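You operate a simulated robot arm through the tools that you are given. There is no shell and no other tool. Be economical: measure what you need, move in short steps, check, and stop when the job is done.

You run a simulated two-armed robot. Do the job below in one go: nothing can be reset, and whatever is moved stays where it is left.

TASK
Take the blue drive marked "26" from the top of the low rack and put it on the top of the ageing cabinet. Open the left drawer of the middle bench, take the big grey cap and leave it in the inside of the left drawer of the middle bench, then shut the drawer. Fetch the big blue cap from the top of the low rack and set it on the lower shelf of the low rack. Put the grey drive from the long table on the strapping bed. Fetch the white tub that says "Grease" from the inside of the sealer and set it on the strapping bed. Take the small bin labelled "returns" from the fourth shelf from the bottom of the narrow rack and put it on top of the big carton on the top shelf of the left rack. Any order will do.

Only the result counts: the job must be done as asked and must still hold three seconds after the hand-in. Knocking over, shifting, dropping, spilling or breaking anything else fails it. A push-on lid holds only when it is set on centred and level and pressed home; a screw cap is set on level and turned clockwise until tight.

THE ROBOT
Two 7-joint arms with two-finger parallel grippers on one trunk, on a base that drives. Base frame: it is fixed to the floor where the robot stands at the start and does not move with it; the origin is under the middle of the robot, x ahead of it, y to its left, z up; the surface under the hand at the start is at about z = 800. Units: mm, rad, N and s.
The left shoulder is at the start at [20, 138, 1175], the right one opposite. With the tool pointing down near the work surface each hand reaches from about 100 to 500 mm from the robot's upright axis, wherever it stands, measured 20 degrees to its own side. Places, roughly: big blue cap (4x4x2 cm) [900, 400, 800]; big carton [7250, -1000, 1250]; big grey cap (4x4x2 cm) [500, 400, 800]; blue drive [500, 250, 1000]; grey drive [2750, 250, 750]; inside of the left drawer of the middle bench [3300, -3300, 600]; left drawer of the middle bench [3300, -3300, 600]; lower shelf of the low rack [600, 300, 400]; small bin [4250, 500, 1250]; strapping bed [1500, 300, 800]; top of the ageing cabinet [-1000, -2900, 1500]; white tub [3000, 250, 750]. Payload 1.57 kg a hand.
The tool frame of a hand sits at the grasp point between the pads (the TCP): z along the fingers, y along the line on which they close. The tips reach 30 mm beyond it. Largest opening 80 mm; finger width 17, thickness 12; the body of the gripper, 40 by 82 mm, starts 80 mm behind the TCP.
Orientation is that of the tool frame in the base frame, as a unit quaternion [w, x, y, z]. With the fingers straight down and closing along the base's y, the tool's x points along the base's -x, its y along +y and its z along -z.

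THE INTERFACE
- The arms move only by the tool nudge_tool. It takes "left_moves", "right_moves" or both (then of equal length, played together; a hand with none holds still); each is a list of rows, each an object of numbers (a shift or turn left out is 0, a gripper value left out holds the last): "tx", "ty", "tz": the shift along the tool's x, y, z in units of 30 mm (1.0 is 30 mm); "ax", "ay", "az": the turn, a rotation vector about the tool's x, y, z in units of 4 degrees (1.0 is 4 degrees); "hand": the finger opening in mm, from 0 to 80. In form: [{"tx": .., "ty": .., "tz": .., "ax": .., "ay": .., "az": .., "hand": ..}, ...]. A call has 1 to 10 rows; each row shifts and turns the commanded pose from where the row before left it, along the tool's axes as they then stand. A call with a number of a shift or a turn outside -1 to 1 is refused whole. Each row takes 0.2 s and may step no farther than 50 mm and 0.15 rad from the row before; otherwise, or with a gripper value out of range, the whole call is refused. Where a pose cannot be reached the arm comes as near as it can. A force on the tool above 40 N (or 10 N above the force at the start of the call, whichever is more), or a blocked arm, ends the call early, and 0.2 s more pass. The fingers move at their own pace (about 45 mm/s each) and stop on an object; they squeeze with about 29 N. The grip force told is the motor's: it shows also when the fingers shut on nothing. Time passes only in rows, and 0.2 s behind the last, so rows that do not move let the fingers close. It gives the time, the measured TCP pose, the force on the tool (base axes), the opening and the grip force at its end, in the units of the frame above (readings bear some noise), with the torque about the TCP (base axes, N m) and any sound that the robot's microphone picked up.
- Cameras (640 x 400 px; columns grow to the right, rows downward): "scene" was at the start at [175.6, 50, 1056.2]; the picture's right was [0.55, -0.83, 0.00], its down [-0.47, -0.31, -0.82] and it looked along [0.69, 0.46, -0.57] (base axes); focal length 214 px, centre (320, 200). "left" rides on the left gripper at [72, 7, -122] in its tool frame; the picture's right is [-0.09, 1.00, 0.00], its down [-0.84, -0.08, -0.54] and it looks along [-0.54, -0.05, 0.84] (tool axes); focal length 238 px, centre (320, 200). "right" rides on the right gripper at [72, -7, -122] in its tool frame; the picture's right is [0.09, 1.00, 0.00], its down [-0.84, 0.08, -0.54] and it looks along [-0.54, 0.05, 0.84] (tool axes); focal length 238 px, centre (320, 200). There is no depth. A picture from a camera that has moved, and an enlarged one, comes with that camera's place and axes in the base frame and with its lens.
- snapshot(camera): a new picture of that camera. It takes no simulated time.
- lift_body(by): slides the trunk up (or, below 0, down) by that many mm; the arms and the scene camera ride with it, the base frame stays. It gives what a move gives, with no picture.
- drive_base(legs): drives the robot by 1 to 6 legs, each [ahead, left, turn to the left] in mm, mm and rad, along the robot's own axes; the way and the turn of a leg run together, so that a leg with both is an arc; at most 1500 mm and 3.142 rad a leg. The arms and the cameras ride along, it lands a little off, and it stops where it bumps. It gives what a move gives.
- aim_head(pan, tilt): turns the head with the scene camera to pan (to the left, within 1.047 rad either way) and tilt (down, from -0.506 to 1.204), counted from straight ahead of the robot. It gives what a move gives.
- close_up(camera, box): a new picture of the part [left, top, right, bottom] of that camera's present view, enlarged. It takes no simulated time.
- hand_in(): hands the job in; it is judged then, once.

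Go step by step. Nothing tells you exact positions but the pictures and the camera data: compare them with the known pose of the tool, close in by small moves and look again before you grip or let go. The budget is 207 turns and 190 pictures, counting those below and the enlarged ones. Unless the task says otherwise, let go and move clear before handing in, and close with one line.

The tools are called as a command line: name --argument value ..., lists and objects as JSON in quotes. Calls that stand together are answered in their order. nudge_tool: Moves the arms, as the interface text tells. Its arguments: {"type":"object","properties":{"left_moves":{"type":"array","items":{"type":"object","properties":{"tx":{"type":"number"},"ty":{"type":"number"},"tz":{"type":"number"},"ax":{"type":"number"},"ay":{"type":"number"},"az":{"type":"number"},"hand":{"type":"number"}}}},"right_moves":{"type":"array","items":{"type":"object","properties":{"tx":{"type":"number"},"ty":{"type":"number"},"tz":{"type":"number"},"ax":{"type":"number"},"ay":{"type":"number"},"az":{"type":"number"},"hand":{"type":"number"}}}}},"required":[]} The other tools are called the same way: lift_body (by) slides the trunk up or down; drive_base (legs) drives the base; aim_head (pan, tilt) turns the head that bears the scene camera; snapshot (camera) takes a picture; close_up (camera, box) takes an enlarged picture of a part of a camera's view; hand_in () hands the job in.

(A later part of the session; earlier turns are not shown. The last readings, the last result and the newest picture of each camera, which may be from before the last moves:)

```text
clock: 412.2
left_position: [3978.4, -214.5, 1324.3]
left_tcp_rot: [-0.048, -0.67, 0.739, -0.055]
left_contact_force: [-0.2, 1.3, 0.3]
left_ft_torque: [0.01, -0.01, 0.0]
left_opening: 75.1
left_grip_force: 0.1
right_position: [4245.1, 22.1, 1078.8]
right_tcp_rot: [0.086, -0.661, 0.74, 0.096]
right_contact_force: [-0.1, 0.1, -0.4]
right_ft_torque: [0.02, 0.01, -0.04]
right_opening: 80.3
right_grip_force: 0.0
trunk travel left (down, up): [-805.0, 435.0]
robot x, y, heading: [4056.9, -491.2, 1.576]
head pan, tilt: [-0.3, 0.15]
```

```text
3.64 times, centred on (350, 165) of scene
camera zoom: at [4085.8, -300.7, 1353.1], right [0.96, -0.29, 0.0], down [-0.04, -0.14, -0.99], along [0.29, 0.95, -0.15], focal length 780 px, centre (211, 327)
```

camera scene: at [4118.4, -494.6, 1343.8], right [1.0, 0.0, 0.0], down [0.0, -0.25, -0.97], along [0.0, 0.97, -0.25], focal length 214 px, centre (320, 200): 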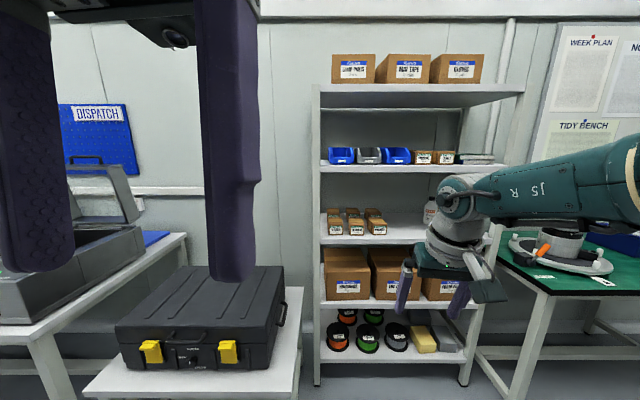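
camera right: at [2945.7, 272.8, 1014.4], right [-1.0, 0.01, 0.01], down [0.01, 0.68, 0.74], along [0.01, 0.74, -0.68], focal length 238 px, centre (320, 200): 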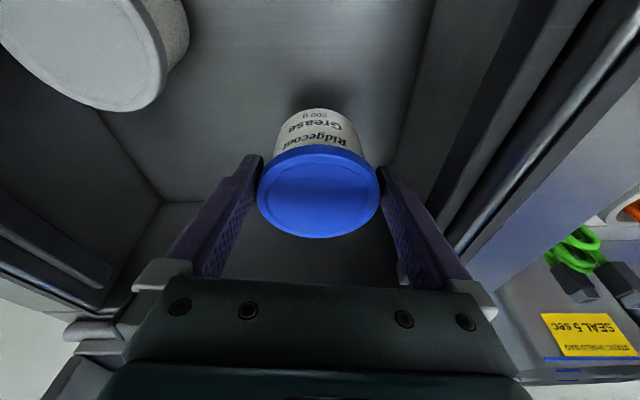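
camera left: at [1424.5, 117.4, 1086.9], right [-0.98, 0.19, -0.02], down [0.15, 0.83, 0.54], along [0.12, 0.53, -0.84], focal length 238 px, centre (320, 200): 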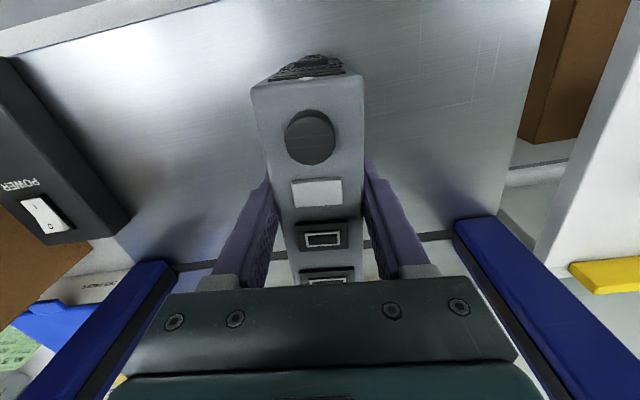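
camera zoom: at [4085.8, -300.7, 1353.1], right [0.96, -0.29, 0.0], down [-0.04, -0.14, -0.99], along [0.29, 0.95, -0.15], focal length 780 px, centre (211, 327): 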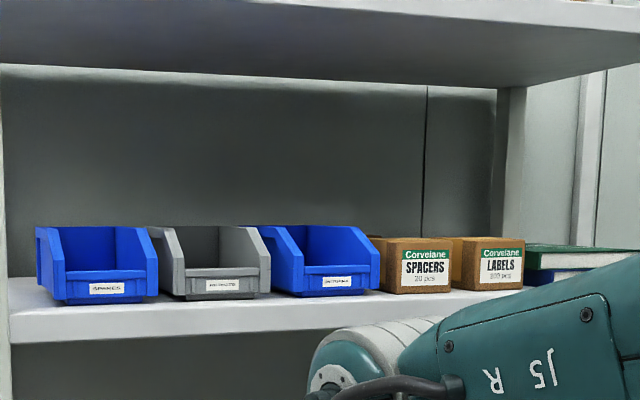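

close_up --camera "scene" --box '[275, 165, 375, 195]'

```text
6.40 times, centred on (325, 180) of scene
camera zoom: at [4085.8, -300.7, 1353.1], right [0.96, -0.29, 0.0], down [-0.04, -0.14, -0.99], along [0.29, 0.95, -0.15], focal length 1373 px, centre (288, 328)
```

zoom: 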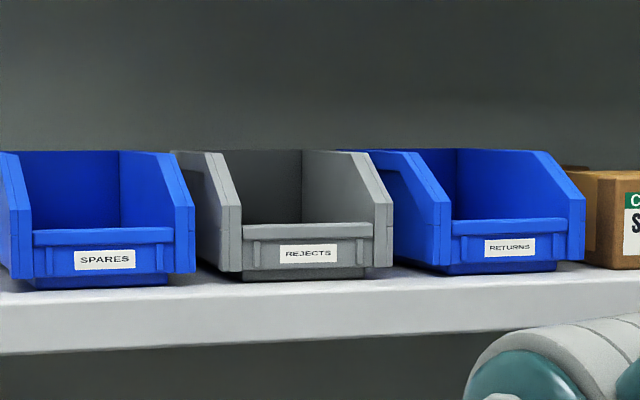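

"RETURNS" is the third bin, label at ≈ [4473, 489, 1273]. I'll pinch its left side wall (closing along x) with the right hand tilted ~60°. First tilt the hand here in the open.

nudge_tool --right_moves '[{"ay": -1, "hand": 50}, {"ay": -1}, {"ay": -1}, {"ay": -1}, {"ay": -1}, {"ay": -1}, {"ay": -1}, {"ay": -1}, {"ay": -1}, {"ay": -1}]'

nudge_tool --right_moves '[{"ay": -1}, {"tx": -0.8, "tz": -0.5}, {"tx": -0.8, "tz": -0.5}, {"tx": -0.8, "tz": -0.5}, {"tx": -0.8, "tz": -0.5}]'

drive_base --legs '[[330, -185, 0]]'

snapshot --camera "right"

```text
clock: 414.4
left_position: [3979.8, -214.3, 1324.3]
left_tcp_rot: [-0.049, -0.669, 0.739, -0.056]
left_contact_force: [-0.9, -0.1, 1.1]
left_ft_torque: [0.0, 0.06, 0.02]
left_opening: 74.9
left_grip_force: 0.1
right_position: [4244.0, 22.8, 1078.3]
right_tcp_rot: [0.286, -0.609, 0.687, 0.274]
right_contact_force: [-0.1, 0.6, -0.2]
right_ft_torque: [-0.01, 0.0, -0.01]
right_opening: 50.1
right_grip_force: 0.0
right hand out of reach, approached as far as the arm can: row 9, 10
trunk travel left (down, up): [-805.0, 435.0]
robot x, y, heading: [4057.7, -490.0, 1.577]
head pan, tilt: [-0.3, 0.15]
```

```text
clock: 415.6
left_position: [3978.1, -215.5, 1323.6]
left_tcp_rot: [-0.049, -0.67, 0.739, -0.055]
left_contact_force: [-0.4, -0.1, 0.1]
left_ft_torque: [0.0, -0.02, 0.01]
left_opening: 74.8
left_grip_force: 0.0
right_position: [4250.6, 43.7, 1190.2]
right_tcp_rot: [0.286, -0.61, 0.687, 0.275]
right_contact_force: [0.6, 0.3, 0.3]
right_ft_torque: [-0.01, 0.0, 0.01]
right_opening: 50.1
right_grip_force: 0.1
right hand out of reach, approached as far as the arm can: row 1
trunk travel left (down, up): [-805.0, 435.0]
robot x, y, heading: [4052.6, -487.8, 1.571]
head pan, tilt: [-0.3, 0.15]
```

```text
clock: 418.0
left_position: [4162.9, 113.0, 1323.3]
left_tcp_rot: [-0.047, -0.67, 0.739, -0.055]
left_contact_force: [0.3, -0.9, -0.2]
left_ft_torque: [0.05, -0.01, 0.01]
left_opening: 75.0
left_grip_force: 0.0
right_position: [4433.9, 370.2, 1189.5]
right_tcp_rot: [0.285, -0.609, 0.688, 0.274]
right_contact_force: [-0.5, 0.3, 0.4]
right_ft_torque: [-0.04, -0.01, -0.01]
right_opening: 50.0
right_grip_force: 0.2
trunk travel left (down, up): [-805.0, 435.0]
robot x, y, heading: [4239.8, -164.5, 1.573]
head pan, tilt: [-0.3, 0.15]
```

```text
54 pictures are left
camera right: at [4426.9, 234.2, 1220.9], right [-1.0, 0.05, -0.04], down [-0.03, 0.19, 0.98], along [0.05, 0.98, -0.18], focal length 238 px, centre (320, 200)
```

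right: 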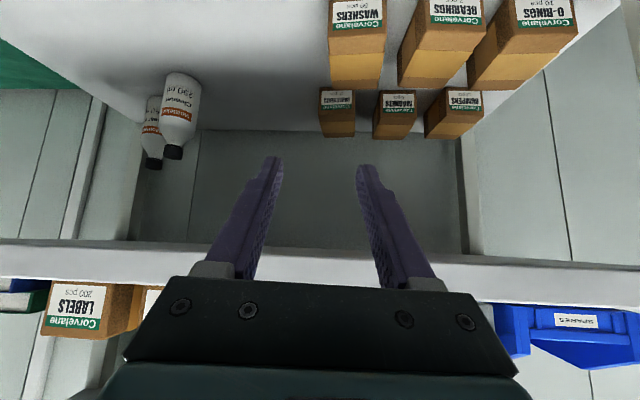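

Raising to above the bin's height (still in front of the shelf) and looking.

lift_body --by 190

snapshot --camera "right"

snapshot --camera "scene"

```text
clock: 420.1
left_position: [4162.7, 112.0, 1513.7]
left_tcp_rot: [-0.048, -0.67, 0.739, -0.056]
left_contact_force: [0.0, -0.4, 0.3]
left_ft_torque: [0.0, -0.04, -0.03]
left_opening: 74.8
left_grip_force: 0.0
right_position: [4434.2, 372.0, 1379.9]
right_tcp_rot: [0.286, -0.609, 0.687, 0.275]
right_contact_force: [-0.1, 0.0, -0.4]
right_ft_torque: [-0.02, 0.02, 0.03]
right_opening: 49.9
right_grip_force: 0.1
trunk travel left (down, up): [-995.0, 245.0]
robot x, y, heading: [4239.4, -166.0, 1.572]
head pan, tilt: [-0.3, 0.15]
```

```text
53 pictures are left
camera right: at [4427.0, 234.2, 1410.9], right [-1.0, 0.05, -0.04], down [-0.03, 0.19, 0.98], along [0.05, 0.98, -0.18], focal length 238 px, centre (320, 200)
```

right: 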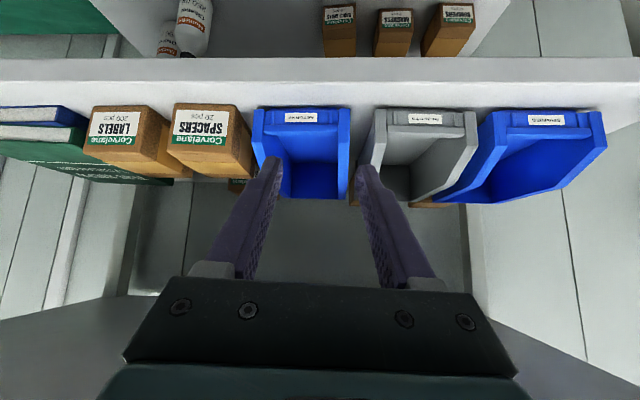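

```text
52 pictures are left
camera scene: at [4269.3, 26.5, 1543.1], right [0.96, -0.29, 0.0], down [-0.04, -0.14, -0.99], along [0.29, 0.94, -0.15], focal length 214 px, centre (320, 200)
```

scene: 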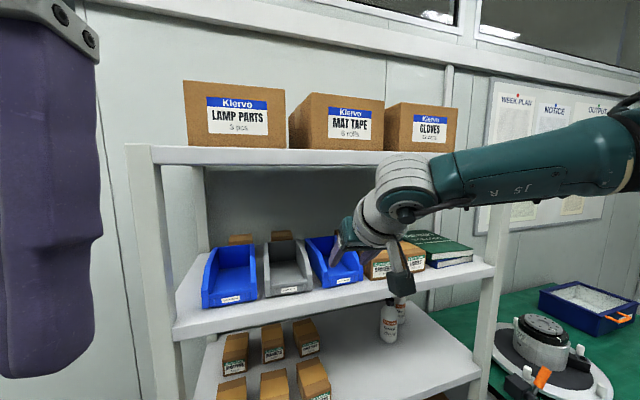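

The bin's left (−x) wall is at x ≈ 4412, with a ~26 mm gap to the grey bin. I'll straighten the yaw, tilt a bit more, and align.

nudge_tool --right_moves '[{"ax": -0.56, "az": -0.52}, {"ax": -0.56, "az": -0.52}, {"ay": -1}, {"ay": -1}, {"ay": -1}, {"hand": 28}]'

snapshot --camera "right"

```text
clock: 421.5
left_position: [4163.8, 113.7, 1515.1]
left_tcp_rot: [-0.049, -0.67, 0.739, -0.056]
left_contact_force: [0.4, -0.6, 0.5]
left_ft_torque: [0.0, -0.03, -0.03]
left_opening: 75.0
left_grip_force: 0.1
right_position: [4449.4, 374.1, 1387.8]
right_tcp_rot: [0.336, -0.611, 0.623, 0.355]
right_contact_force: [-0.6, -0.1, -0.5]
right_ft_torque: [-0.05, 0.02, -0.02]
right_opening: 27.9
right_grip_force: 0.1
right hand out of reach, approached as far as the arm can: row 5
trunk travel left (down, up): [-995.0, 245.0]
robot x, y, heading: [4239.4, -165.0, 1.575]
head pan, tilt: [-0.3, 0.15]
```

```text
51 pictures are left
camera right: at [4457.3, 234.1, 1389.9], right [-1.0, -0.05, -0.05], down [-0.05, -0.03, 1.0], along [-0.05, 1.0, 0.02], focal length 238 px, centre (320, 200)
```

right: 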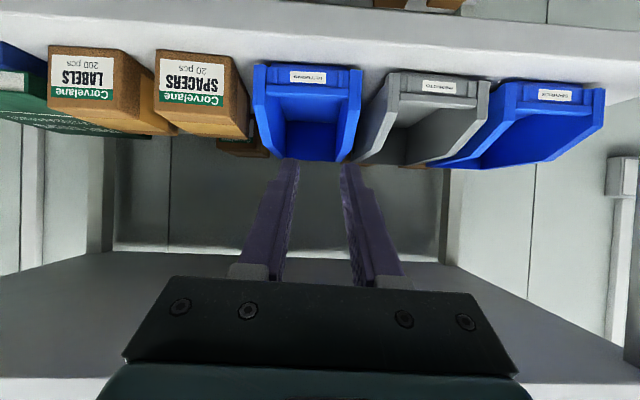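

close_up --camera "right" --box '[240, 50, 400, 180]'

```text
3.08 times, centred on (320, 115) of right
camera zoom: at [4457.3, 234.1, 1389.9], right [-1.0, -0.05, -0.05], down [-0.05, -0.03, 1.0], along [-0.05, 1.0, 0.02], focal length 733 px, centre (320, 462)
```

zoom: 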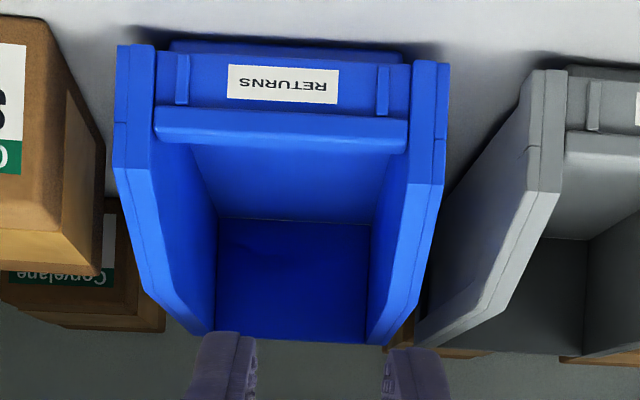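

Wall centre ≈ 4413. I'll line up the hand at x ≈ 4416 with 32 mm opening, lower slightly, and drive in partway.

nudge_tool --right_moves '[{"ty": 0.55, "hand": 32}, {"ty": 0.55}]'

lift_body --by -38

drive_base --legs '[[90, 0, 0]]'

snapshot --camera "right"

```text
clock: 422.1
left_position: [4162.5, 112.7, 1513.5]
left_tcp_rot: [-0.048, -0.67, 0.738, -0.056]
left_contact_force: [0.0, -0.4, 0.8]
left_ft_torque: [0.02, 0.01, 0.01]
left_opening: 75.2
left_grip_force: 0.0
right_position: [4416.5, 374.6, 1389.2]
right_tcp_rot: [0.338, -0.61, 0.623, 0.354]
right_contact_force: [0.4, 0.0, -0.3]
right_ft_torque: [-0.01, -0.02, 0.0]
right_opening: 32.1
right_grip_force: 0.0
trunk travel left (down, up): [-995.0, 245.0]
robot x, y, heading: [4237.1, -161.6, 1.567]
head pan, tilt: [-0.3, 0.15]
```

```text
clock: 422.9
left_position: [4162.6, 113.0, 1476.0]
left_tcp_rot: [-0.048, -0.67, 0.739, -0.056]
left_contact_force: [0.1, -0.1, 0.0]
left_ft_torque: [0.01, 0.0, 0.01]
left_opening: 75.2
left_grip_force: 0.1
right_position: [4416.8, 374.9, 1351.9]
right_tcp_rot: [0.338, -0.61, 0.623, 0.354]
right_contact_force: [0.3, 0.2, -0.8]
right_ft_torque: [0.02, -0.01, 0.02]
right_opening: 32.1
right_grip_force: 0.0
trunk travel left (down, up): [-957.0, 283.0]
robot x, y, heading: [4242.1, -162.9, 1.572]
head pan, tilt: [-0.3, 0.15]
```

```text
clock: 424.0
left_position: [4162.8, 202.4, 1476.2]
left_tcp_rot: [-0.048, -0.67, 0.739, -0.056]
left_contact_force: [-0.4, 0.2, 0.7]
left_ft_torque: [0.0, -0.02, -0.01]
left_opening: 75.0
left_grip_force: 0.0
right_position: [4416.6, 463.4, 1351.4]
right_tcp_rot: [0.338, -0.61, 0.623, 0.354]
right_contact_force: [-0.3, -0.4, -0.2]
right_ft_torque: [0.0, -0.03, 0.01]
right_opening: 32.1
right_grip_force: 0.1
trunk travel left (down, up): [-957.0, 283.0]
robot x, y, heading: [4239.4, -70.8, 1.568]
head pan, tilt: [-0.3, 0.15]
```

```text
49 pictures are left
camera right: at [4424.0, 323.8, 1353.5], right [-1.0, -0.04, -0.05], down [-0.05, -0.03, 1.0], along [-0.05, 1.0, 0.02], focal length 238 px, centre (320, 200)
```

right: 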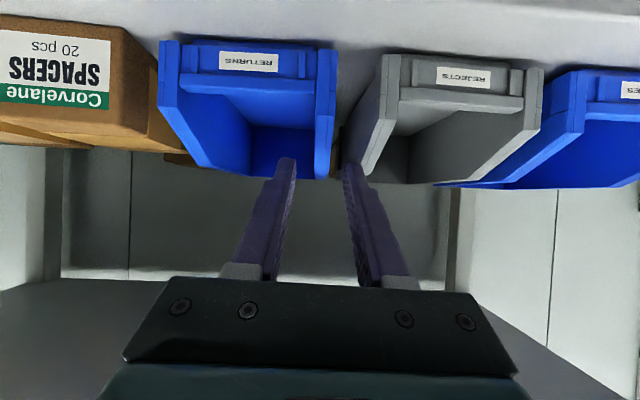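

nudge_tool --right_moves '[{"ty": 0.13}]'

drive_base --legs '[[62, 0, 0]]'

snapshot --camera "right"

close_up --camera "right" --box '[240, 90, 400, 210]'

```text
clock: 424.4
left_position: [4161.9, 202.5, 1475.8]
left_tcp_rot: [-0.048, -0.67, 0.739, -0.056]
left_contact_force: [0.2, -0.7, -1.3]
left_ft_torque: [0.06, 0.03, 0.03]
left_opening: 75.1
left_grip_force: 0.0
right_position: [4413.8, 463.8, 1351.0]
right_tcp_rot: [0.338, -0.61, 0.623, 0.353]
right_contact_force: [0.1, 0.2, -0.1]
right_ft_torque: [-0.01, 0.0, 0.01]
right_opening: 32.1
right_grip_force: 0.1
trunk travel left (down, up): [-957.0, 283.0]
robot x, y, heading: [4239.7, -72.5, 1.568]
head pan, tilt: [-0.3, 0.15]
```

```text
clock: 425.4
left_position: [4162.8, 263.5, 1476.9]
left_tcp_rot: [-0.049, -0.669, 0.739, -0.056]
left_contact_force: [0.1, -0.3, -0.5]
left_ft_torque: [0.03, 0.01, 0.02]
left_opening: 75.2
left_grip_force: 0.1
right_position: [4412.4, 524.9, 1350.8]
right_tcp_rot: [0.337, -0.611, 0.622, 0.355]
right_contact_force: [0.2, 0.1, -0.4]
right_ft_torque: [-0.03, 0.0, -0.02]
right_opening: 32.2
right_grip_force: 0.0
trunk travel left (down, up): [-957.0, 283.0]
robot x, y, heading: [4235.3, -9.8, 1.566]
head pan, tilt: [-0.3, 0.15]
```

```text
48 pictures are left
camera right: at [4420.2, 385.8, 1353.7], right [-1.0, -0.04, -0.05], down [-0.05, -0.03, 1.0], along [-0.05, 1.0, 0.02], focal length 238 px, centre (320, 200)
```

right: 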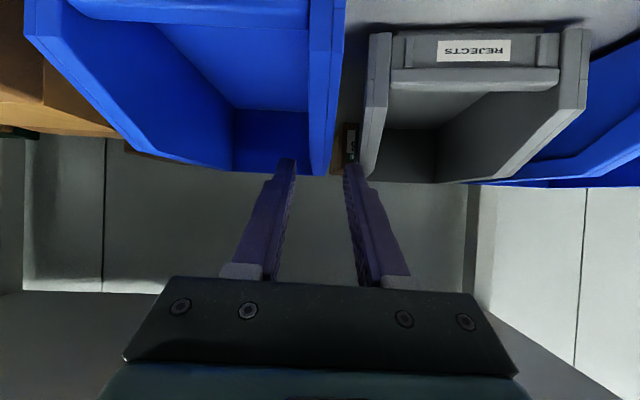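

```text
3.33 times, centred on (320, 150) of right
camera zoom: at [4420.2, 385.8, 1353.7], right [-1.0, -0.04, -0.05], down [-0.05, -0.03, 1.0], along [-0.05, 1.0, 0.02], focal length 794 px, centre (320, 367)
```

zoom: 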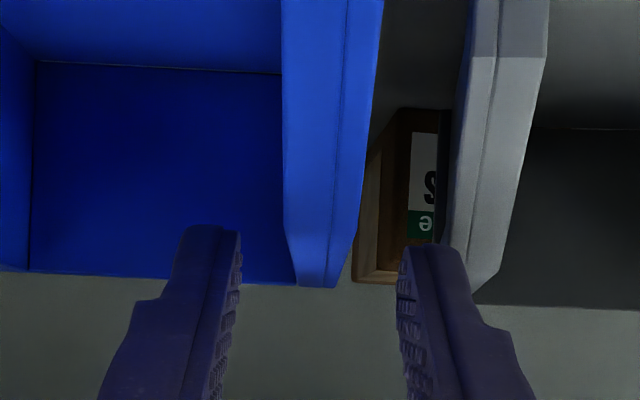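

The wall is between the fingers; I'll narrow to 26 mm and shift 4 mm right to stay clear of the grey bin, then lower.

nudge_tool --right_moves '[{"hand": 26, "ty": -0.14}, {}]'

lift_body --by -18

close_up --camera "right" --box '[240, 90, 400, 210]'

```text
clock: 426.0
left_position: [4162.1, 265.7, 1476.7]
left_tcp_rot: [-0.049, -0.67, 0.739, -0.056]
left_contact_force: [-0.5, -0.1, 0.4]
left_ft_torque: [-0.01, -0.02, -0.01]
left_opening: 75.2
left_grip_force: 0.1
right_position: [4418.9, 526.0, 1351.1]
right_tcp_rot: [0.337, -0.611, 0.623, 0.354]
right_contact_force: [0.5, 0.3, 0.6]
right_ft_torque: [0.0, -0.02, -0.01]
right_opening: 26.0
right_grip_force: 0.1
trunk travel left (down, up): [-957.0, 283.0]
robot x, y, heading: [4242.6, -12.6, 1.579]
head pan, tilt: [-0.3, 0.15]
```

```text
clock: 426.7
left_position: [4162.8, 263.9, 1457.6]
left_tcp_rot: [-0.048, -0.669, 0.739, -0.055]
left_contact_force: [-0.4, 0.0, -0.8]
left_ft_torque: [0.01, -0.04, 0.02]
left_opening: 75.0
left_grip_force: 0.0
right_position: [4417.7, 525.9, 1334.1]
right_tcp_rot: [0.337, -0.611, 0.622, 0.355]
right_contact_force: [0.2, 0.5, -0.2]
right_ft_torque: [0.03, 0.02, 0.01]
right_opening: 26.1
right_grip_force: 0.1
trunk travel left (down, up): [-939.0, 301.0]
robot x, y, heading: [4242.8, -13.1, 1.575]
head pan, tilt: [-0.3, 0.15]
```

```text
3.33 times, centred on (320, 150) of right
camera zoom: at [4424.3, 386.0, 1335.5], right [-1.0, -0.04, -0.05], down [-0.05, -0.03, 1.0], along [-0.05, 1.0, 0.02], focal length 794 px, centre (320, 367)
```

zoom: 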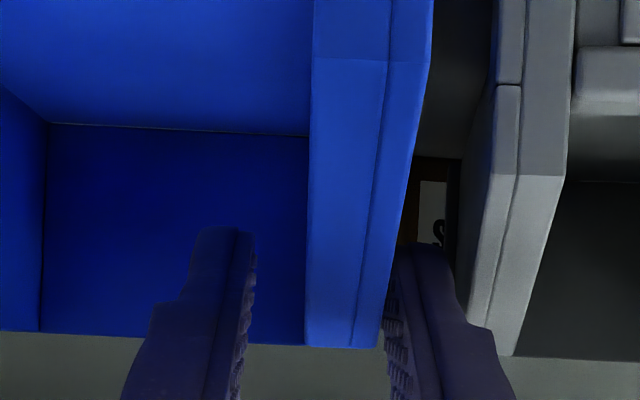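

The gap narrows toward the back, so I'll retreat ~25 mm toward the wider front part of the gap and re-check.

drive_base --legs '[[-26, 0, 0]]'

close_up --camera "right" --box '[240, 90, 400, 210]'

```text
clock: 427.5
left_position: [4163.1, 237.9, 1457.9]
left_tcp_rot: [-0.049, -0.67, 0.739, -0.056]
left_contact_force: [0.1, -0.2, -0.5]
left_ft_torque: [-0.01, 0.01, 0.03]
left_opening: 74.7
left_grip_force: 0.1
right_position: [4418.0, 500.3, 1333.5]
right_tcp_rot: [0.338, -0.611, 0.623, 0.354]
right_contact_force: [-1.0, -0.4, 0.0]
right_ft_torque: [0.03, 0.01, -0.01]
right_opening: 26.3
right_grip_force: 0.0
trunk travel left (down, up): [-939.0, 301.0]
robot x, y, heading: [4237.7, -37.4, 1.57]
head pan, tilt: [-0.3, 0.15]
```

```text
3.33 times, centred on (320, 150) of right
camera zoom: at [4424.4, 360.1, 1335.6], right [-1.0, -0.04, -0.05], down [-0.05, -0.03, 1.0], along [-0.05, 1.0, 0.02], focal length 794 px, centre (320, 367)
```

zoom: 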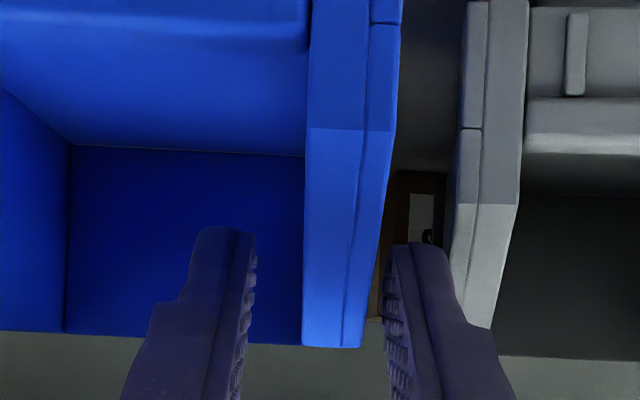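

lift_body --by -12

close_up --camera "right" --box '[240, 90, 400, 210]'

close_up --camera "scene" --box '[220, 180, 420, 320]'

```text
clock: 428.1
left_position: [4163.8, 239.3, 1445.9]
left_tcp_rot: [-0.048, -0.669, 0.739, -0.055]
left_contact_force: [-1.0, -0.1, -0.5]
left_ft_torque: [-0.03, -0.03, 0.01]
left_opening: 75.1
left_grip_force: 0.0
right_position: [4416.9, 500.7, 1320.6]
right_tcp_rot: [0.338, -0.61, 0.623, 0.354]
right_contact_force: [0.4, -0.2, -0.1]
right_ft_torque: [0.03, -0.01, -0.02]
right_opening: 25.8
right_grip_force: 0.1
trunk travel left (down, up): [-927.0, 313.0]
robot x, y, heading: [4236.2, -38.6, 1.571]
head pan, tilt: [-0.3, 0.15]
```

```text
3.33 times, centred on (320, 150) of right
camera zoom: at [4424.4, 360.1, 1323.5], right [-1.0, -0.04, -0.05], down [-0.05, -0.03, 1.0], along [-0.05, 1.0, 0.02], focal length 794 px, centre (320, 367)
```

zoom: 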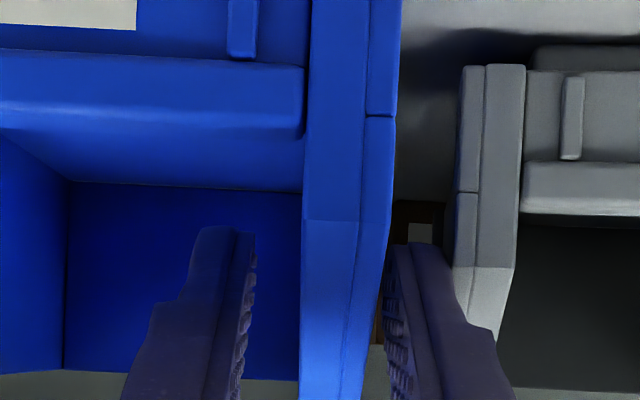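

```text
2.86 times, centred on (320, 250) of scene
camera zoom: at [4269.2, 152.5, 1475.1], right [0.96, -0.3, 0.0], down [-0.04, -0.14, -0.99], along [0.29, 0.94, -0.15], focal length 613 px, centre (320, 57)
```

zoom: 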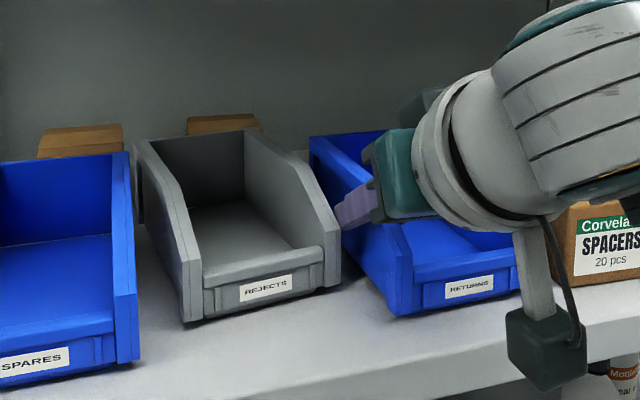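

The scene view shows the outer finger cleanly in the gap. Lowering further and gripping.

lift_body --by -17

close_up --camera "right" --box '[240, 90, 400, 210]'

```text
clock: 428.7
left_position: [4162.5, 238.7, 1428.6]
left_tcp_rot: [-0.049, -0.669, 0.739, -0.056]
left_contact_force: [0.4, -0.2, 0.2]
left_ft_torque: [-0.02, 0.03, 0.03]
left_opening: 74.9
left_grip_force: 0.0
right_position: [4417.9, 499.9, 1305.0]
right_tcp_rot: [0.337, -0.611, 0.622, 0.354]
right_contact_force: [-0.1, 0.2, 0.8]
right_ft_torque: [0.02, 0.02, -0.03]
right_opening: 25.8
right_grip_force: 0.0
trunk travel left (down, up): [-910.0, 330.0]
robot x, y, heading: [4240.5, -38.3, 1.578]
head pan, tilt: [-0.3, 0.15]
```

```text
3.33 times, centred on (320, 150) of right
camera zoom: at [4424.4, 360.1, 1306.5], right [-1.0, -0.04, -0.05], down [-0.05, -0.03, 1.0], along [-0.05, 1.0, 0.02], focal length 794 px, centre (320, 367)
```

zoom: 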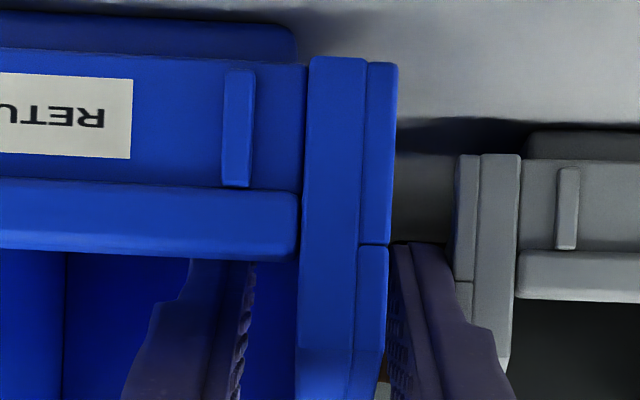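

nudge_tool --right_moves '[{"hand": 3}, {}, {}, {}]'

close_up --camera "right" --box '[200, 70, 440, 230]'

```text
clock: 429.7
left_position: [4163.6, 239.3, 1428.9]
left_tcp_rot: [-0.049, -0.669, 0.74, -0.055]
left_contact_force: [0.3, 0.1, 0.6]
left_ft_torque: [0.02, 0.03, 0.01]
left_opening: 75.1
left_grip_force: 0.0
right_position: [4417.7, 501.7, 1305.3]
right_tcp_rot: [0.338, -0.611, 0.623, 0.354]
right_contact_force: [0.6, 0.9, 3.7]
right_ft_torque: [-0.16, -0.45, 0.11]
right_opening: 11.5
right_grip_force: 28.9
trunk travel left (down, up): [-910.0, 330.0]
robot x, y, heading: [4239.7, -36.2, 1.569]
head pan, tilt: [-0.3, 0.15]
```

```text
2.50 times, centred on (320, 150) of right
camera zoom: at [4424.9, 360.7, 1307.2], right [-1.0, -0.04, -0.05], down [-0.05, -0.03, 1.0], along [-0.04, 1.0, 0.03], focal length 596 px, centre (320, 325)
```

zoom: 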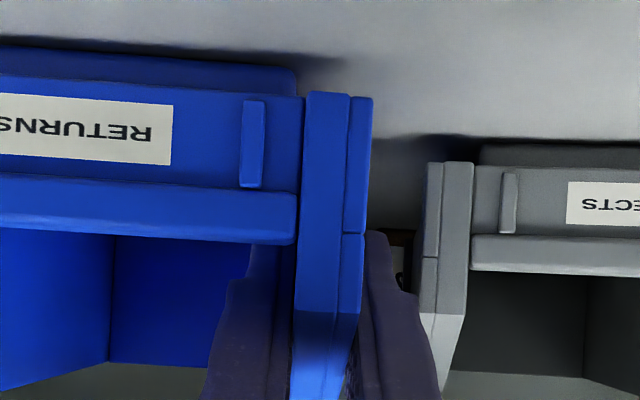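

Gripped (11.5 mm wall). Test-lifting 30 mm and checking.

lift_body --by 25

snapshot --camera "right"

close_up --camera "scene" --box '[220, 160, 440, 320]'

```text
clock: 430.4
left_position: [4163.8, 239.7, 1452.9]
left_tcp_rot: [-0.049, -0.669, 0.739, -0.056]
left_contact_force: [0.0, 0.5, -0.2]
left_ft_torque: [0.01, 0.0, -0.01]
left_opening: 74.6
left_grip_force: 0.0
right_position: [4417.4, 500.0, 1329.0]
right_tcp_rot: [0.337, -0.611, 0.623, 0.354]
right_contact_force: [0.1, 0.0, -0.8]
right_ft_torque: [-0.05, 0.03, -0.01]
right_opening: 11.6
right_grip_force: 28.6
trunk travel left (down, up): [-935.0, 305.0]
robot x, y, heading: [4243.3, -31.4, 1.566]
head pan, tilt: [-0.3, 0.15]
```

```text
40 pictures are left
camera right: at [4424.3, 359.9, 1331.4], right [-1.0, -0.04, -0.05], down [-0.05, -0.03, 1.0], along [-0.05, 1.0, 0.02], focal length 238 px, centre (320, 200)
```

right: 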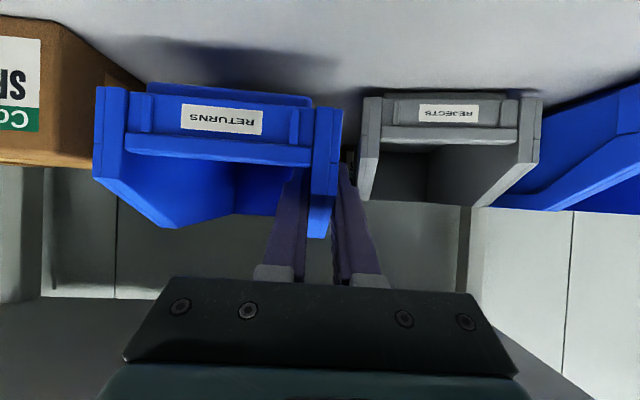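

```text
2.50 times, centred on (330, 240) of scene
camera zoom: at [4269.2, 152.4, 1483.1], right [0.96, -0.3, 0.0], down [-0.04, -0.14, -0.99], along [0.29, 0.94, -0.15], focal length 536 px, centre (295, 100)
```

zoom: 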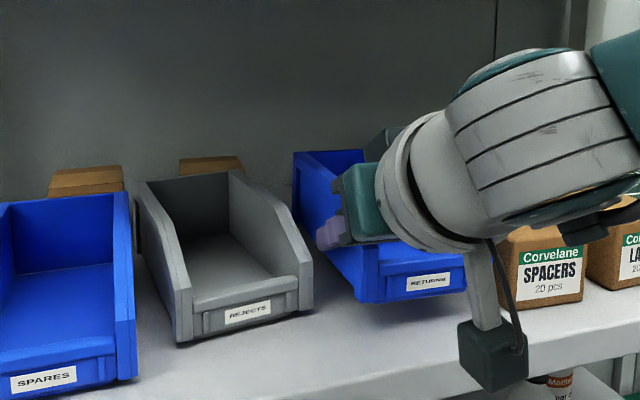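

The "RETURNS" bin is held level. Backing out, turning toward the left rack, and looking.

drive_base --legs '[[-300, 0, 0], [-350, 0, 0], [0, 0, -1.57]]'

aim_head --pan 0.2 --tilt 0.2

snapshot --camera "scene"

```text
clock: 438.2
left_position: [4517.1, -613.2, 1454.3]
left_tcp_rot: [-0.075, 0.054, 0.996, -0.005]
left_contact_force: [0.2, 0.4, 0.9]
left_ft_torque: [0.04, -0.02, 0.04]
left_opening: 74.8
left_grip_force: 0.1
right_position: [4774.2, -869.7, 1328.3]
right_tcp_rot: [0.489, 0.013, 0.872, 0.01]
right_contact_force: [-0.3, -0.7, -1.0]
right_ft_torque: [0.05, 0.03, 0.03]
right_opening: 11.3
right_grip_force: 28.7
trunk travel left (down, up): [-935.0, 305.0]
robot x, y, heading: [4237.9, -689.6, -0.011]
head pan, tilt: [-0.3, 0.15]
```

```text
clock: 439.1
left_position: [4516.7, -615.1, 1454.4]
left_tcp_rot: [-0.075, 0.054, 0.996, -0.005]
left_contact_force: [0.1, 0.1, -1.1]
left_ft_torque: [-0.01, 0.02, 0.0]
left_opening: 75.1
left_grip_force: 0.0
right_position: [4775.8, -870.9, 1328.2]
right_tcp_rot: [0.488, 0.013, 0.873, 0.009]
right_contact_force: [-0.1, 0.5, -0.8]
right_ft_torque: [0.07, 0.05, 0.0]
right_opening: 11.5
right_grip_force: 28.7
trunk travel left (down, up): [-935.0, 305.0]
robot x, y, heading: [4236.4, -686.7, -0.009]
head pan, tilt: [0.201, 0.201]
```

```text
38 pictures are left
camera scene: at [4433.4, -669.7, 1478.4], right [0.19, -0.98, 0.0], down [-0.2, -0.04, -0.98], along [0.96, 0.19, -0.2], focal length 214 px, centre (320, 200)
```

scene: 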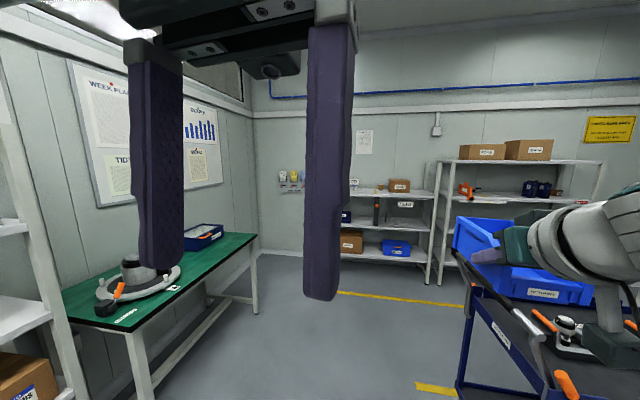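

close_up --camera "scene" --box '[335, 140, 455, 260]'

```text
3.33 times, centred on (395, 200) of scene
camera zoom: at [4433.4, -669.7, 1478.4], right [0.19, -0.98, 0.0], down [-0.2, -0.04, -0.98], along [0.96, 0.19, -0.2], focal length 715 px, centre (70, 200)
```

zoom: 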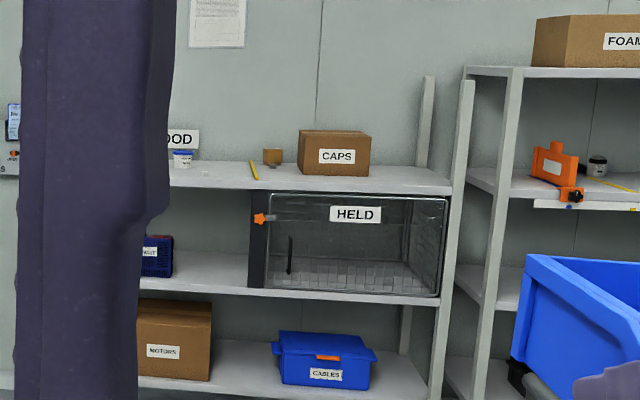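

The left rack's big carton is the "CAPS" box. Driving there along the free corridor.

drive_base --legs '[[0, 220, 0], [1400, 0, 0], [600, -250, 0]]'

aim_head --pan -0.3 --tilt 0.3

snapshot --camera "scene"

```text
clock: 450.6
left_position: [6507.5, -679.0, 1454.4]
left_tcp_rot: [-0.074, 0.06, 0.995, -0.005]
left_contact_force: [-0.1, 0.2, -0.2]
left_ft_torque: [0.0, 0.03, -0.03]
left_opening: 75.0
left_grip_force: 0.1
right_position: [6762.9, -939.0, 1328.9]
right_tcp_rot: [0.488, 0.018, 0.872, 0.006]
right_contact_force: [0.7, -0.2, -0.2]
right_ft_torque: [0.09, 0.04, 0.02]
right_opening: 11.5
right_grip_force: 29.4
trunk travel left (down, up): [-935.0, 305.0]
robot x, y, heading: [6227.8, -747.4, -0.022]
head pan, tilt: [0.201, 0.201]
```

```text
clock: 451.5
left_position: [6507.2, -678.4, 1453.9]
left_tcp_rot: [-0.075, 0.061, 0.995, -0.005]
left_contact_force: [0.5, 0.4, 0.8]
left_ft_torque: [0.01, -0.02, 0.01]
left_opening: 74.9
left_grip_force: 0.1
right_position: [6763.2, -938.7, 1329.3]
right_tcp_rot: [0.489, 0.018, 0.872, 0.007]
right_contact_force: [-0.8, -0.2, -1.2]
right_ft_torque: [0.06, 0.01, 0.01]
right_opening: 11.6
right_grip_force: 28.9
trunk travel left (down, up): [-935.0, 305.0]
robot x, y, heading: [6226.8, -747.1, -0.019]
head pan, tilt: [-0.3, 0.3]
```

```text
36 pictures are left
camera scene: at [6420.8, -779.7, 1469.1], right [-0.31, -0.95, 0.0], down [-0.28, 0.09, -0.96], along [0.91, -0.3, -0.3], focal length 214 px, centre (320, 200)
```

scene: 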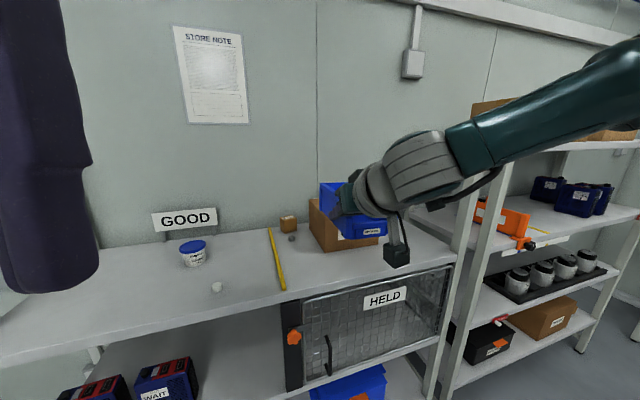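

Carton "CAPS" sits at about x 6960–7150, y −975…−1215, top ≈ 1270. I'll raise the bin well above it, approach, and look with the hand camera.

lift_body --by 130

drive_base --legs '[[120, -90, 0.02]]'

snapshot --camera "right"

aim_head --pan -0.1 --tilt 0.6

snapshot --camera "scene"

```text
clock: 453.1
left_position: [6507.9, -678.1, 1583.9]
left_tcp_rot: [-0.074, 0.06, 0.995, -0.004]
left_contact_force: [-0.2, -0.8, 1.1]
left_ft_torque: [-0.02, -0.01, -0.01]
left_opening: 75.1
left_grip_force: 0.0
right_position: [6763.9, -939.5, 1459.6]
right_tcp_rot: [0.489, 0.017, 0.872, 0.007]
right_contact_force: [0.0, 0.1, -1.4]
right_ft_torque: [0.05, 0.04, 0.0]
right_opening: 11.6
right_grip_force: 29.2
trunk travel left (down, up): [-1065.0, 175.0]
robot x, y, heading: [6233.8, -747.8, -0.02]
head pan, tilt: [-0.3, 0.3]
```

```text
clock: 454.5
left_position: [6623.9, -764.0, 1584.5]
left_tcp_rot: [-0.074, 0.05, 0.996, -0.005]
left_contact_force: [0.7, 0.8, -0.9]
left_ft_torque: [0.01, 0.0, 0.04]
left_opening: 74.9
left_grip_force: 0.1
right_position: [6885.4, -1017.8, 1459.0]
right_tcp_rot: [0.489, 0.008, 0.872, 0.012]
right_contact_force: [-0.2, 0.0, -1.4]
right_ft_torque: [0.09, 0.06, 0.01]
right_opening: 11.5
right_grip_force: 28.7
trunk travel left (down, up): [-1065.0, 175.0]
robot x, y, heading: [6349.1, -841.7, 0.004]
head pan, tilt: [-0.3, 0.3]
```

```text
35 pictures are left
camera right: at [6745.1, -1022.0, 1461.3], right [-0.04, 1.0, -0.05], down [-0.03, 0.05, 1.0], along [1.0, 0.05, 0.02], focal length 238 px, centre (320, 200)
```

right: 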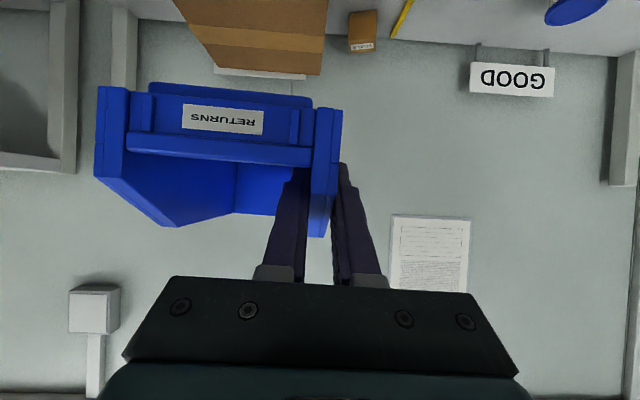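

```text
clock: 455.3
left_position: [6624.0, -763.5, 1583.7]
left_tcp_rot: [-0.075, 0.05, 0.996, -0.005]
left_contact_force: [-0.4, -0.6, 0.0]
left_ft_torque: [-0.01, 0.01, -0.02]
left_opening: 75.0
left_grip_force: 0.0
right_position: [6886.3, -1018.3, 1459.7]
right_tcp_rot: [0.489, 0.009, 0.872, 0.012]
right_contact_force: [0.5, 0.0, -1.8]
right_ft_torque: [0.04, 0.04, 0.0]
right_opening: 11.6
right_grip_force: 29.1
trunk travel left (down, up): [-1065.0, 175.0]
robot x, y, heading: [6349.6, -842.3, -0.001]
head pan, tilt: [-0.099, 0.6]
```

```text
34 pictures are left
camera scene: at [6538.9, -847.3, 1571.7], right [-0.1, -1.0, 0.0], down [-0.56, 0.06, -0.83], along [0.82, -0.08, -0.56], focal length 214 px, centre (320, 200)
```

scene: 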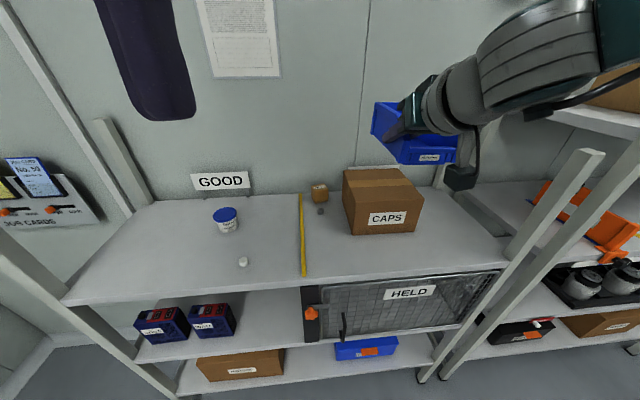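

The carton's top spans x ≈ 7010–7230, y ≈ −985…−1205 at z ≈ 1225. Moving the bin over its centre.

drive_base --legs '[[182, -30, 0]]'

lift_body --by -130

aim_head --pan -0.4 --tilt 0.6

snapshot --camera "scene"

snapshot --camera "right"

```text
clock: 456.8
left_position: [6809.0, -793.2, 1583.4]
left_tcp_rot: [-0.074, 0.05, 0.996, -0.005]
left_contact_force: [0.4, -0.5, 0.8]
left_ft_torque: [0.02, -0.02, 0.0]
left_opening: 75.2
left_grip_force: 0.1
right_position: [7068.5, -1047.1, 1460.7]
right_tcp_rot: [0.489, 0.008, 0.872, 0.013]
right_contact_force: [0.3, -1.2, -1.0]
right_ft_torque: [0.02, 0.03, 0.01]
right_opening: 11.8
right_grip_force: 28.9
trunk travel left (down, up): [-1065.0, 175.0]
robot x, y, heading: [6531.0, -872.2, -0.001]
head pan, tilt: [-0.099, 0.6]
```

```text
clock: 458.4
left_position: [6807.1, -792.6, 1453.6]
left_tcp_rot: [-0.074, 0.05, 0.996, -0.005]
left_contact_force: [-0.6, -0.1, -0.5]
left_ft_torque: [-0.06, -0.01, 0.0]
left_opening: 75.3
left_grip_force: 0.1
right_position: [7068.9, -1047.4, 1328.8]
right_tcp_rot: [0.489, 0.009, 0.872, 0.012]
right_contact_force: [-1.1, -0.3, -1.3]
right_ft_torque: [0.03, 0.1, -0.02]
right_opening: 11.6
right_grip_force: 28.9
trunk travel left (down, up): [-935.0, 305.0]
robot x, y, heading: [6534.6, -870.2, 0.01]
head pan, tilt: [-0.099, 0.6]
```

```text
clock: 459.2
left_position: [6807.0, -792.9, 1453.3]
left_tcp_rot: [-0.074, 0.05, 0.996, -0.005]
left_contact_force: [0.0, 0.1, 0.3]
left_ft_torque: [0.01, 0.01, 0.0]
left_opening: 75.1
left_grip_force: 0.0
right_position: [7069.1, -1047.1, 1327.9]
right_tcp_rot: [0.489, 0.008, 0.872, 0.012]
right_contact_force: [0.5, 0.3, -0.8]
right_ft_torque: [0.05, 0.04, 0.05]
right_opening: 11.7
right_grip_force: 29.3
trunk travel left (down, up): [-935.0, 305.0]
robot x, y, heading: [6533.7, -868.8, 0.002]
head pan, tilt: [-0.4, 0.6]
```

```text
33 pictures are left
camera scene: at [6715.8, -902.4, 1441.6], right [-0.39, -0.92, 0.0], down [-0.52, 0.22, -0.82], along [0.76, -0.32, -0.57], focal length 214 px, centre (320, 200)
```

scene: 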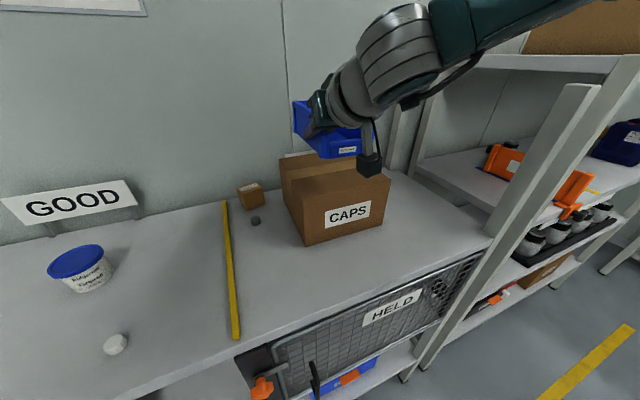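

```text
32 pictures are left
camera right: at [6928.4, -1051.5, 1331.1], right [-0.04, 1.0, -0.05], down [-0.02, 0.05, 1.0], along [1.0, 0.05, 0.02], focal length 238 px, centre (320, 200)
```

right: 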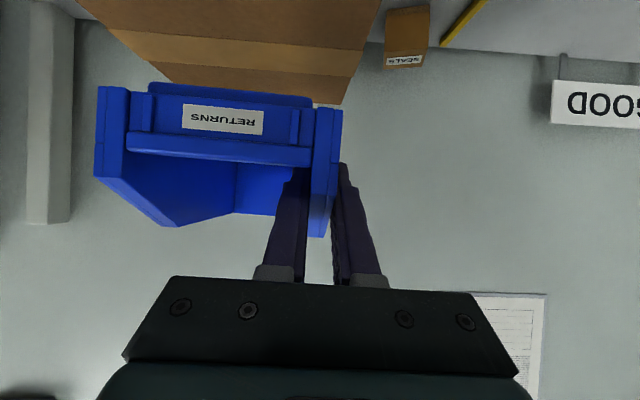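

The bin is centred above the carton, ~50 mm up. Lowering.

lift_body --by -38

close_up --camera "scene" --box '[260, 50, 420, 180]'

```text
clock: 460.0
left_position: [6807.9, -793.2, 1414.7]
left_tcp_rot: [-0.074, 0.05, 0.996, -0.005]
left_contact_force: [0.8, -0.9, -0.1]
left_ft_torque: [0.0, 0.0, 0.0]
left_opening: 75.3
left_grip_force: 0.1
right_position: [7069.5, -1047.0, 1290.9]
right_tcp_rot: [0.488, 0.009, 0.873, 0.012]
right_contact_force: [0.6, -0.5, -0.7]
right_ft_torque: [0.04, 0.06, 0.0]
right_opening: 11.4
right_grip_force: 29.0
trunk travel left (down, up): [-897.0, 343.0]
robot x, y, heading: [6529.6, -869.9, -0.003]
head pan, tilt: [-0.4, 0.6]
```

```text
3.08 times, centred on (340, 115) of scene
camera zoom: at [6715.7, -902.5, 1403.6], right [-0.39, -0.92, 0.0], down [-0.52, 0.22, -0.83], along [0.76, -0.32, -0.57], focal length 660 px, centre (258, 462)
```

zoom: 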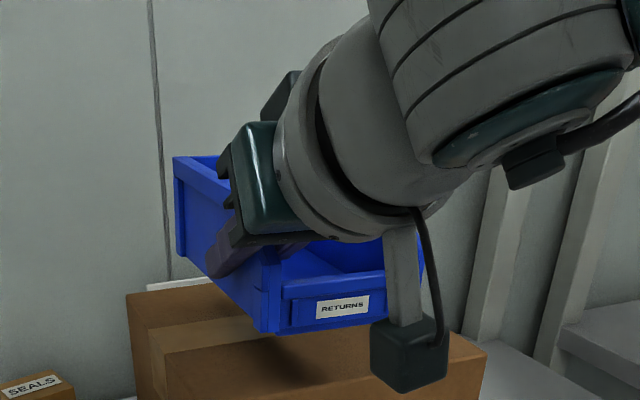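

lift_body --by -9

close_up --camera "scene" --box '[280, 80, 400, 180]'

```text
clock: 460.6
left_position: [6807.9, -793.7, 1405.9]
left_tcp_rot: [-0.075, 0.049, 0.996, -0.005]
left_contact_force: [0.5, 0.2, 0.0]
left_ft_torque: [0.02, -0.04, 0.02]
left_opening: 75.0
left_grip_force: 0.0
right_position: [7070.0, -1047.7, 1282.3]
right_tcp_rot: [0.489, 0.009, 0.872, 0.012]
right_contact_force: [0.4, -0.5, -1.1]
right_ft_torque: [0.1, 0.04, 0.0]
right_opening: 11.5
right_grip_force: 29.1
trunk travel left (down, up): [-888.0, 352.0]
robot x, y, heading: [6532.0, -871.6, 0.002]
head pan, tilt: [-0.4, 0.6]
```

```text
4.00 times, centred on (340, 130) of scene
camera zoom: at [6715.7, -902.5, 1394.6], right [-0.39, -0.92, 0.0], down [-0.52, 0.22, -0.82], along [0.76, -0.32, -0.57], focal length 858 px, centre (240, 480)
```

zoom: 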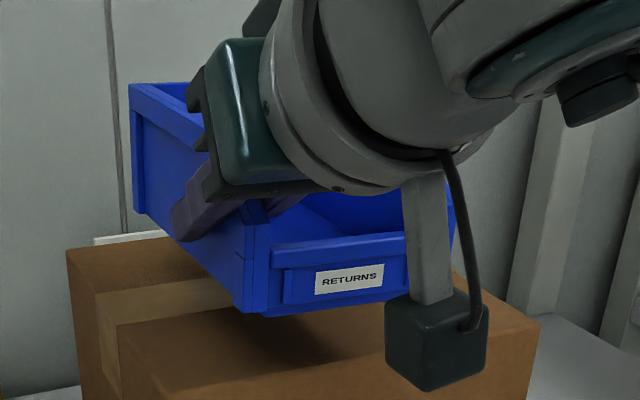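

The bin's back is close to the carton's rear edge; shifting back 22 mm before setting down.

drive_base --legs '[[-22, 0, 0]]'

lift_body --by -5

lift_body --by -4

```text
clock: 461.4
left_position: [6786.4, -792.3, 1406.5]
left_tcp_rot: [-0.075, 0.051, 0.996, -0.005]
left_contact_force: [0.3, 0.0, -0.5]
left_ft_torque: [-0.03, 0.0, -0.01]
left_opening: 74.7
left_grip_force: 0.1
right_position: [7048.3, -1046.1, 1282.3]
right_tcp_rot: [0.489, 0.008, 0.872, 0.013]
right_contact_force: [-0.6, 0.1, -1.4]
right_ft_torque: [0.03, 0.09, 0.0]
right_opening: 11.6
right_grip_force: 29.1
trunk travel left (down, up): [-888.0, 352.0]
robot x, y, heading: [6512.5, -869.1, -0.005]
head pan, tilt: [-0.4, 0.6]
```

```text
clock: 461.9
left_position: [6786.6, -792.4, 1400.9]
left_tcp_rot: [-0.074, 0.051, 0.996, -0.004]
left_contact_force: [-0.1, 0.4, -0.3]
left_ft_torque: [0.0, 0.03, 0.0]
left_opening: 75.0
left_grip_force: 0.0
right_position: [7049.2, -1047.3, 1276.6]
right_tcp_rot: [0.489, 0.008, 0.872, 0.012]
right_contact_force: [0.4, -0.4, -1.4]
right_ft_torque: [0.04, 0.04, -0.01]
right_opening: 11.7
right_grip_force: 29.0
trunk travel left (down, up): [-883.0, 357.0]
robot x, y, heading: [6512.0, -863.9, 0.001]
head pan, tilt: [-0.4, 0.6]
```

```text
clock: 462.5
left_position: [6786.9, -792.2, 1397.5]
left_tcp_rot: [-0.075, 0.05, 0.996, -0.004]
left_contact_force: [-0.4, 0.2, -0.7]
left_ft_torque: [-0.03, 0.0, 0.03]
left_opening: 75.0
left_grip_force: 0.2
right_position: [7046.8, -1047.4, 1273.3]
right_tcp_rot: [0.488, 0.008, 0.873, 0.012]
right_contact_force: [0.1, -0.4, -0.8]
right_ft_torque: [0.05, 0.09, 0.0]
right_opening: 11.7
right_grip_force: 28.5
trunk travel left (down, up): [-879.0, 361.0]
robot x, y, heading: [6507.2, -868.8, 0.006]
head pan, tilt: [-0.4, 0.6]
```

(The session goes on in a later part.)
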